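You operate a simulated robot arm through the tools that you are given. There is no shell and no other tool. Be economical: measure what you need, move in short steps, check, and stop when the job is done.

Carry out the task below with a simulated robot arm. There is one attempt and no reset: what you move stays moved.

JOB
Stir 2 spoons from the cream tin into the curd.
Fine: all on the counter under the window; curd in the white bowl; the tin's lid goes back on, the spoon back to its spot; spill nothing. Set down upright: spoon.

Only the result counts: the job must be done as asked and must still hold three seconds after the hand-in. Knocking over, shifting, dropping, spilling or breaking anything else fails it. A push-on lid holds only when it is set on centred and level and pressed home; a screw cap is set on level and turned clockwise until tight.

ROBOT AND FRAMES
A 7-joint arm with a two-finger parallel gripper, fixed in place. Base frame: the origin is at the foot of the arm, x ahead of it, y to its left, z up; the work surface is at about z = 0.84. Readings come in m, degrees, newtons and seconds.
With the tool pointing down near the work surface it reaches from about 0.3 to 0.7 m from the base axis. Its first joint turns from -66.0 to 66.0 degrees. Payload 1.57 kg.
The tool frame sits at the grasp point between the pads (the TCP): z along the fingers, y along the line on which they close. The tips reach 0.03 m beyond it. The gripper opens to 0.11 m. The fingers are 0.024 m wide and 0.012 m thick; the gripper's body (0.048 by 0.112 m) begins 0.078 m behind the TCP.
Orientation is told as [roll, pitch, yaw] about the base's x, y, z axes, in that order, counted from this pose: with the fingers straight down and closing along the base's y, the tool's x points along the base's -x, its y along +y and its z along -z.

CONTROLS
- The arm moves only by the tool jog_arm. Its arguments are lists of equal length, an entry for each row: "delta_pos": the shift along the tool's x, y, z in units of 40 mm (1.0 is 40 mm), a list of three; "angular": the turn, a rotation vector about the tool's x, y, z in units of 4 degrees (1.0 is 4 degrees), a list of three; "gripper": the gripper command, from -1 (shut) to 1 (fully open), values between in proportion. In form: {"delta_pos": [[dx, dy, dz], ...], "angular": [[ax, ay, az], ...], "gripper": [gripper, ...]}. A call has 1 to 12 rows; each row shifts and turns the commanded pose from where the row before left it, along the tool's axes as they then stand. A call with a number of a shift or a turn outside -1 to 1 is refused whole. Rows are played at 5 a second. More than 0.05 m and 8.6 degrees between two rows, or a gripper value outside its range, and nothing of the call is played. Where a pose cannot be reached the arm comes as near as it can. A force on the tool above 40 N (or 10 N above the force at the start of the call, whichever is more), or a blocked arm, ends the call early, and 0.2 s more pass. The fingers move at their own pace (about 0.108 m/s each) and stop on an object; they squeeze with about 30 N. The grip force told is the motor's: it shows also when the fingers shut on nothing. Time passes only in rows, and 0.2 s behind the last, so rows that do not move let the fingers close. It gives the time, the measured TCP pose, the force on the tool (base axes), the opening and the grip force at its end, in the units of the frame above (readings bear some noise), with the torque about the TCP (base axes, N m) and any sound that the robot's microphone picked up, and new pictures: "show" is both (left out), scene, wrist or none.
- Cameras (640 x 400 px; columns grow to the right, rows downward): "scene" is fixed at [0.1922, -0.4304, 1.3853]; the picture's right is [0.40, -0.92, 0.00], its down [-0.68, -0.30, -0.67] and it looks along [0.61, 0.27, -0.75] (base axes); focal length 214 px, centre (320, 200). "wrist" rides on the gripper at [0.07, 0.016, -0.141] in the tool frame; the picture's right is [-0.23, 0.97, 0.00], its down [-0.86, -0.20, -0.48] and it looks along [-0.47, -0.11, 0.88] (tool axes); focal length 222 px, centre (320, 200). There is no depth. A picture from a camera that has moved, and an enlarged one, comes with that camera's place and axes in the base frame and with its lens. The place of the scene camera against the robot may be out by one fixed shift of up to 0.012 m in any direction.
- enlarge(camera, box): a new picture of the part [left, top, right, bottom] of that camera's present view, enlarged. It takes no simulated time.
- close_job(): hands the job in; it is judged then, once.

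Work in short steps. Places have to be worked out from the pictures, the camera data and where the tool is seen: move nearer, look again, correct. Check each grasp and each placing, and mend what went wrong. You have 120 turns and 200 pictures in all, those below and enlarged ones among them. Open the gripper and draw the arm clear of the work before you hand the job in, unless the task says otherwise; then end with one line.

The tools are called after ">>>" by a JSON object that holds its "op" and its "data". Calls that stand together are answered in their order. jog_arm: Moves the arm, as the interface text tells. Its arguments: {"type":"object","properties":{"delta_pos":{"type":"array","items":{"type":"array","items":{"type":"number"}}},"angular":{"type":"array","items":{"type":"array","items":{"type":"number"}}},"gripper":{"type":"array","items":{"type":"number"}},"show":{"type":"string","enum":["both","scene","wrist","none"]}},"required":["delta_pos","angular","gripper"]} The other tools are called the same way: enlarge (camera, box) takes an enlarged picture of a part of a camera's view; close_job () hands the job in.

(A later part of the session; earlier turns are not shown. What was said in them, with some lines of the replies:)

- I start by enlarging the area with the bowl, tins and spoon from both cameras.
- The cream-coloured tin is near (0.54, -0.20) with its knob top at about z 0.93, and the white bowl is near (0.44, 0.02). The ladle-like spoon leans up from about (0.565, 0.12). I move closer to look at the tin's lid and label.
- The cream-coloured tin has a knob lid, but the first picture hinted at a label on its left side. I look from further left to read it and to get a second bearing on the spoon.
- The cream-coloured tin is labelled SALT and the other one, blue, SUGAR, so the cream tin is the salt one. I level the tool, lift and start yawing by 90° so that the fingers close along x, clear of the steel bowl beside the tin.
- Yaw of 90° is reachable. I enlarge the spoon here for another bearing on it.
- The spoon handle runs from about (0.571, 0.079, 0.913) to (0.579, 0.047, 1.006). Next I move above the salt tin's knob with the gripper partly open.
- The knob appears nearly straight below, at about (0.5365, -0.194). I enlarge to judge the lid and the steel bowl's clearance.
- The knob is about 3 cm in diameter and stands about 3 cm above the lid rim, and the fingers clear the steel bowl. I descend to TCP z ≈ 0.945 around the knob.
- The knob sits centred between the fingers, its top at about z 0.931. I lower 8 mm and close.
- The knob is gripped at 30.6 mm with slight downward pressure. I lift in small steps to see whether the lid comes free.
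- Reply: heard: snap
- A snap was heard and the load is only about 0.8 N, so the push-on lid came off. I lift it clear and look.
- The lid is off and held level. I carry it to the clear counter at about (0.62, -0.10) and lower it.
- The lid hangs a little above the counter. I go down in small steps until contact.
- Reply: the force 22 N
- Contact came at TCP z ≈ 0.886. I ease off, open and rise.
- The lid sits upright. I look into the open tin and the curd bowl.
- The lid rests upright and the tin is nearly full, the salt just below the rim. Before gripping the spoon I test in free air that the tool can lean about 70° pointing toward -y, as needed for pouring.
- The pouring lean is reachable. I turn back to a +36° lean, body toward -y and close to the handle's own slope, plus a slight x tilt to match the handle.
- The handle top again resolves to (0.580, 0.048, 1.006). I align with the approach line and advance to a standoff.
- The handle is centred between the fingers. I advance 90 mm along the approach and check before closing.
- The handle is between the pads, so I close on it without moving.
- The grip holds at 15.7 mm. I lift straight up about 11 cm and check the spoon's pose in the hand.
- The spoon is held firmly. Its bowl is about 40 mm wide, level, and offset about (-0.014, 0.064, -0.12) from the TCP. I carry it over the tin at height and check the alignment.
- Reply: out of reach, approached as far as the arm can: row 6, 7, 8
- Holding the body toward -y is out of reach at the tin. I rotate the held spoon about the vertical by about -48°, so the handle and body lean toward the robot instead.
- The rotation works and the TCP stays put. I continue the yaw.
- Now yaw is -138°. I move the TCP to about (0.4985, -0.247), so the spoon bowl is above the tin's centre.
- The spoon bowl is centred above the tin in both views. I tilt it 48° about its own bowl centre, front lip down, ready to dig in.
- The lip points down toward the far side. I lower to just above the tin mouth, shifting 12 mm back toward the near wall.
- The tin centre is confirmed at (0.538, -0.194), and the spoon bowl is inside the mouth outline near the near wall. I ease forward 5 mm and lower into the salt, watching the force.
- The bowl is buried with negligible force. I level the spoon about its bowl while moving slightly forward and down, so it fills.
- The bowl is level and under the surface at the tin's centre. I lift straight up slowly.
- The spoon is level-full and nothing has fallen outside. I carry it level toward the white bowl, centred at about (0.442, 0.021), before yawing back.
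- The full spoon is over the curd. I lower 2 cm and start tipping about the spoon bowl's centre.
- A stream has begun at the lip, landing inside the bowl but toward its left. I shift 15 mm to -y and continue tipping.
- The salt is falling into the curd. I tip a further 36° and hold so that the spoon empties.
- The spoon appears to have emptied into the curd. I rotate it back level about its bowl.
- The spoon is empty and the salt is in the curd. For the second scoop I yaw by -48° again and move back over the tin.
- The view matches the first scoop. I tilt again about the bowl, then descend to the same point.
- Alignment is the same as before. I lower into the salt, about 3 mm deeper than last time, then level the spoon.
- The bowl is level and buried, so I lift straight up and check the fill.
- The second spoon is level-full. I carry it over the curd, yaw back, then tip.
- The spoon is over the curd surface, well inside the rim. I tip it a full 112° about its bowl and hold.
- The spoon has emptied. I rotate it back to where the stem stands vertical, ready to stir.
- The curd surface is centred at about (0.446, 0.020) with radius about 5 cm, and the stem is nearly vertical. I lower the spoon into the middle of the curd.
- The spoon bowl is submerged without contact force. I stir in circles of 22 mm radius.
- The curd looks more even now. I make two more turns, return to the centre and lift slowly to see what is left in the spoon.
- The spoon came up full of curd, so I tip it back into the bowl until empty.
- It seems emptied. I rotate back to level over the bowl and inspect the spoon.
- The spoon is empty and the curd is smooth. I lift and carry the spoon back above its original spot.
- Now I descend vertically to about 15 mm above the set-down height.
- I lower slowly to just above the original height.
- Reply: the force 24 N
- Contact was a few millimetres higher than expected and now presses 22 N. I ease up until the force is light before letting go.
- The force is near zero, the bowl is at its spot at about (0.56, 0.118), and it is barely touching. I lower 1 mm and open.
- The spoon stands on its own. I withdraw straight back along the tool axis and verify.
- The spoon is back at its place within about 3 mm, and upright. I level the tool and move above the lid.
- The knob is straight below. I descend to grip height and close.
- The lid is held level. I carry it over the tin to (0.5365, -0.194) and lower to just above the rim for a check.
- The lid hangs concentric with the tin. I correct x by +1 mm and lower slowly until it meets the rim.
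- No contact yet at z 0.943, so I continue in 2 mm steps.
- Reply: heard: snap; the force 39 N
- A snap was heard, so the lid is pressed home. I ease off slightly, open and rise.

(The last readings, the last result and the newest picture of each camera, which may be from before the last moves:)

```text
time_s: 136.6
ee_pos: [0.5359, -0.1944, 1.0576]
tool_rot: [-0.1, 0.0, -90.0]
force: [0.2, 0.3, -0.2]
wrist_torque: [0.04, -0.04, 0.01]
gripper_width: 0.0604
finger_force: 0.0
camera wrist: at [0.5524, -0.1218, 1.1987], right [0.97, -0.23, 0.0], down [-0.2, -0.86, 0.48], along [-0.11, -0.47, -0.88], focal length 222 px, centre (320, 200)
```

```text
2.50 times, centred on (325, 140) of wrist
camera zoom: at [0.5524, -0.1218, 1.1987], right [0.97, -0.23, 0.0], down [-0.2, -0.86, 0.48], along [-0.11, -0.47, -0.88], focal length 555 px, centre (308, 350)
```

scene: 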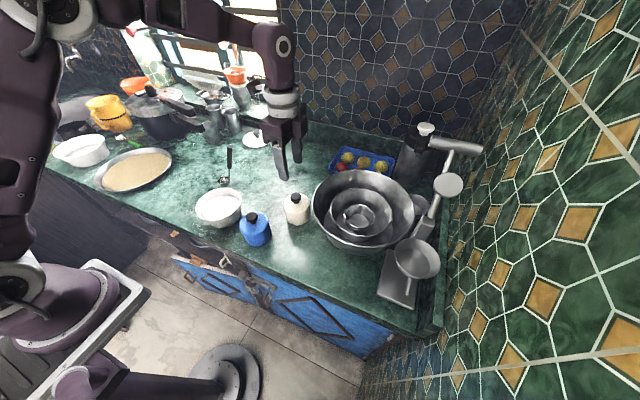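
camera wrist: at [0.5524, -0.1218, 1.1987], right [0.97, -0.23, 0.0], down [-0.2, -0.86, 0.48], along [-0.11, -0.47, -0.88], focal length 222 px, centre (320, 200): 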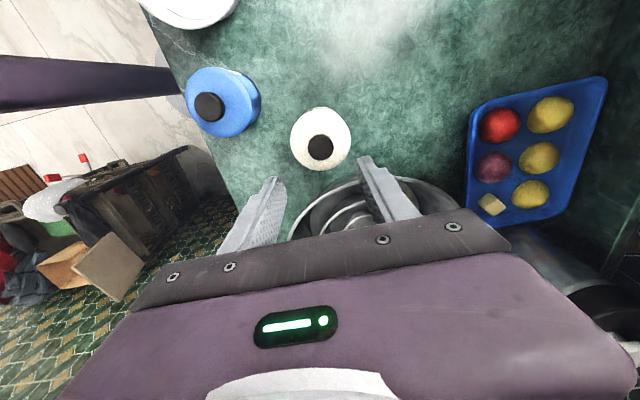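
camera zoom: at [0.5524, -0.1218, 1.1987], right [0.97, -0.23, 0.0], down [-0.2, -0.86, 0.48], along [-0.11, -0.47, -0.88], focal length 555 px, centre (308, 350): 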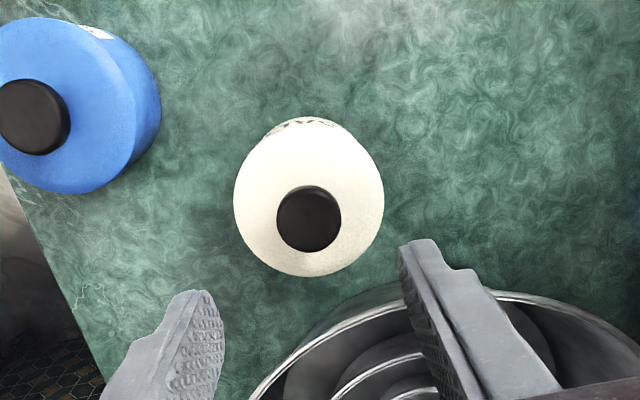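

The lid is level and seated as at the start, and the spoon stands upright at its spot with the curd bowl unmoved. I raise the arm clear, open it fully and check the curd and counter once more.

>>> {"op": "jog_arm", "data": {"delta_pos": [[0, 0, -1], [0, 0, -1], [0, 0, -1], [0, 0, -1], [0, 0, 0]], "angular": [[0, 0, 0], [0, 0, 0], [0, 0, 0], [0, 0, 0], [0, 0, 0]], "gripper": [0.1, 0.1, 0.5, 1, 1], "show": "wrist"}}

>>> {"op": "enlarge", "data": {"camera": "scene", "box": [185, 140, 265, 240]}}

```text
time_s: 137.8
ee_pos: [0.5368, -0.1947, 1.2177]
tool_rot: [0.0, 0.1, -90.0]
force: [0.5, 0.2, -0.2]
wrist_torque: [0.01, -0.05, -0.01]
gripper_width: 0.1099
finger_force: 0.1
camera wrist: at [0.5533, -0.1221, 1.3588], right [0.97, -0.23, 0.0], down [-0.2, -0.85, 0.48], along [-0.11, -0.47, -0.88], focal length 222 px, centre (320, 200)
```

wrist: 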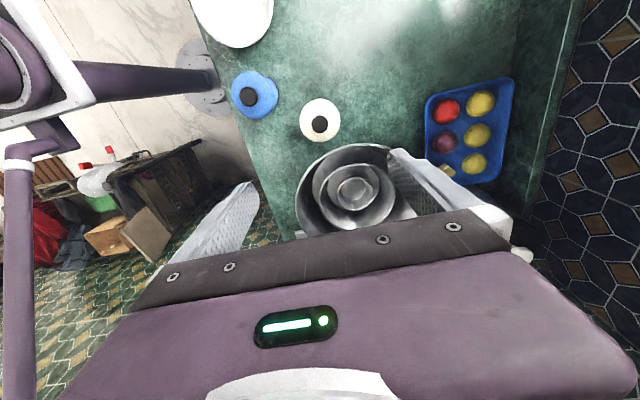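

```text
4.00 times, centred on (225, 190) of scene
camera zoom: at [0.1922, -0.4304, 1.3853], right [0.4, -0.92, 0.0], down [-0.68, -0.3, -0.67], along [0.61, 0.27, -0.75], focal length 858 px, centre (700, 240)
```

zoom: 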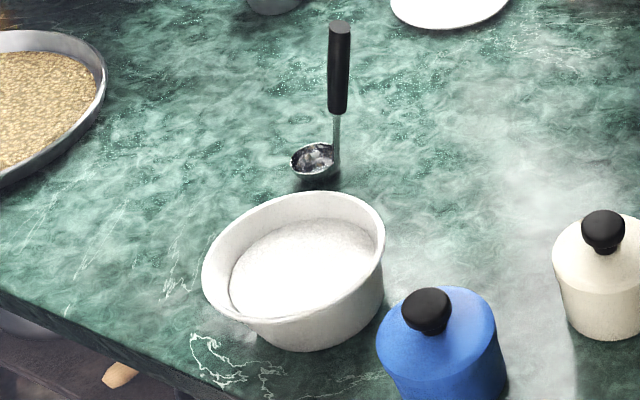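

Everything is in place, the counter shows no spills, and the arm is clear with the gripper open, so I hand the job in.

>>> {"op": "close_job", "data": {}}

```text
The job is handed in.
```

I stirred two level spoonfuls from the cream-coloured tin (labelled SALT) into the curd, snapped the lid back on and stood the spoon upright within about 3 mm of its spot; I saw no spills.
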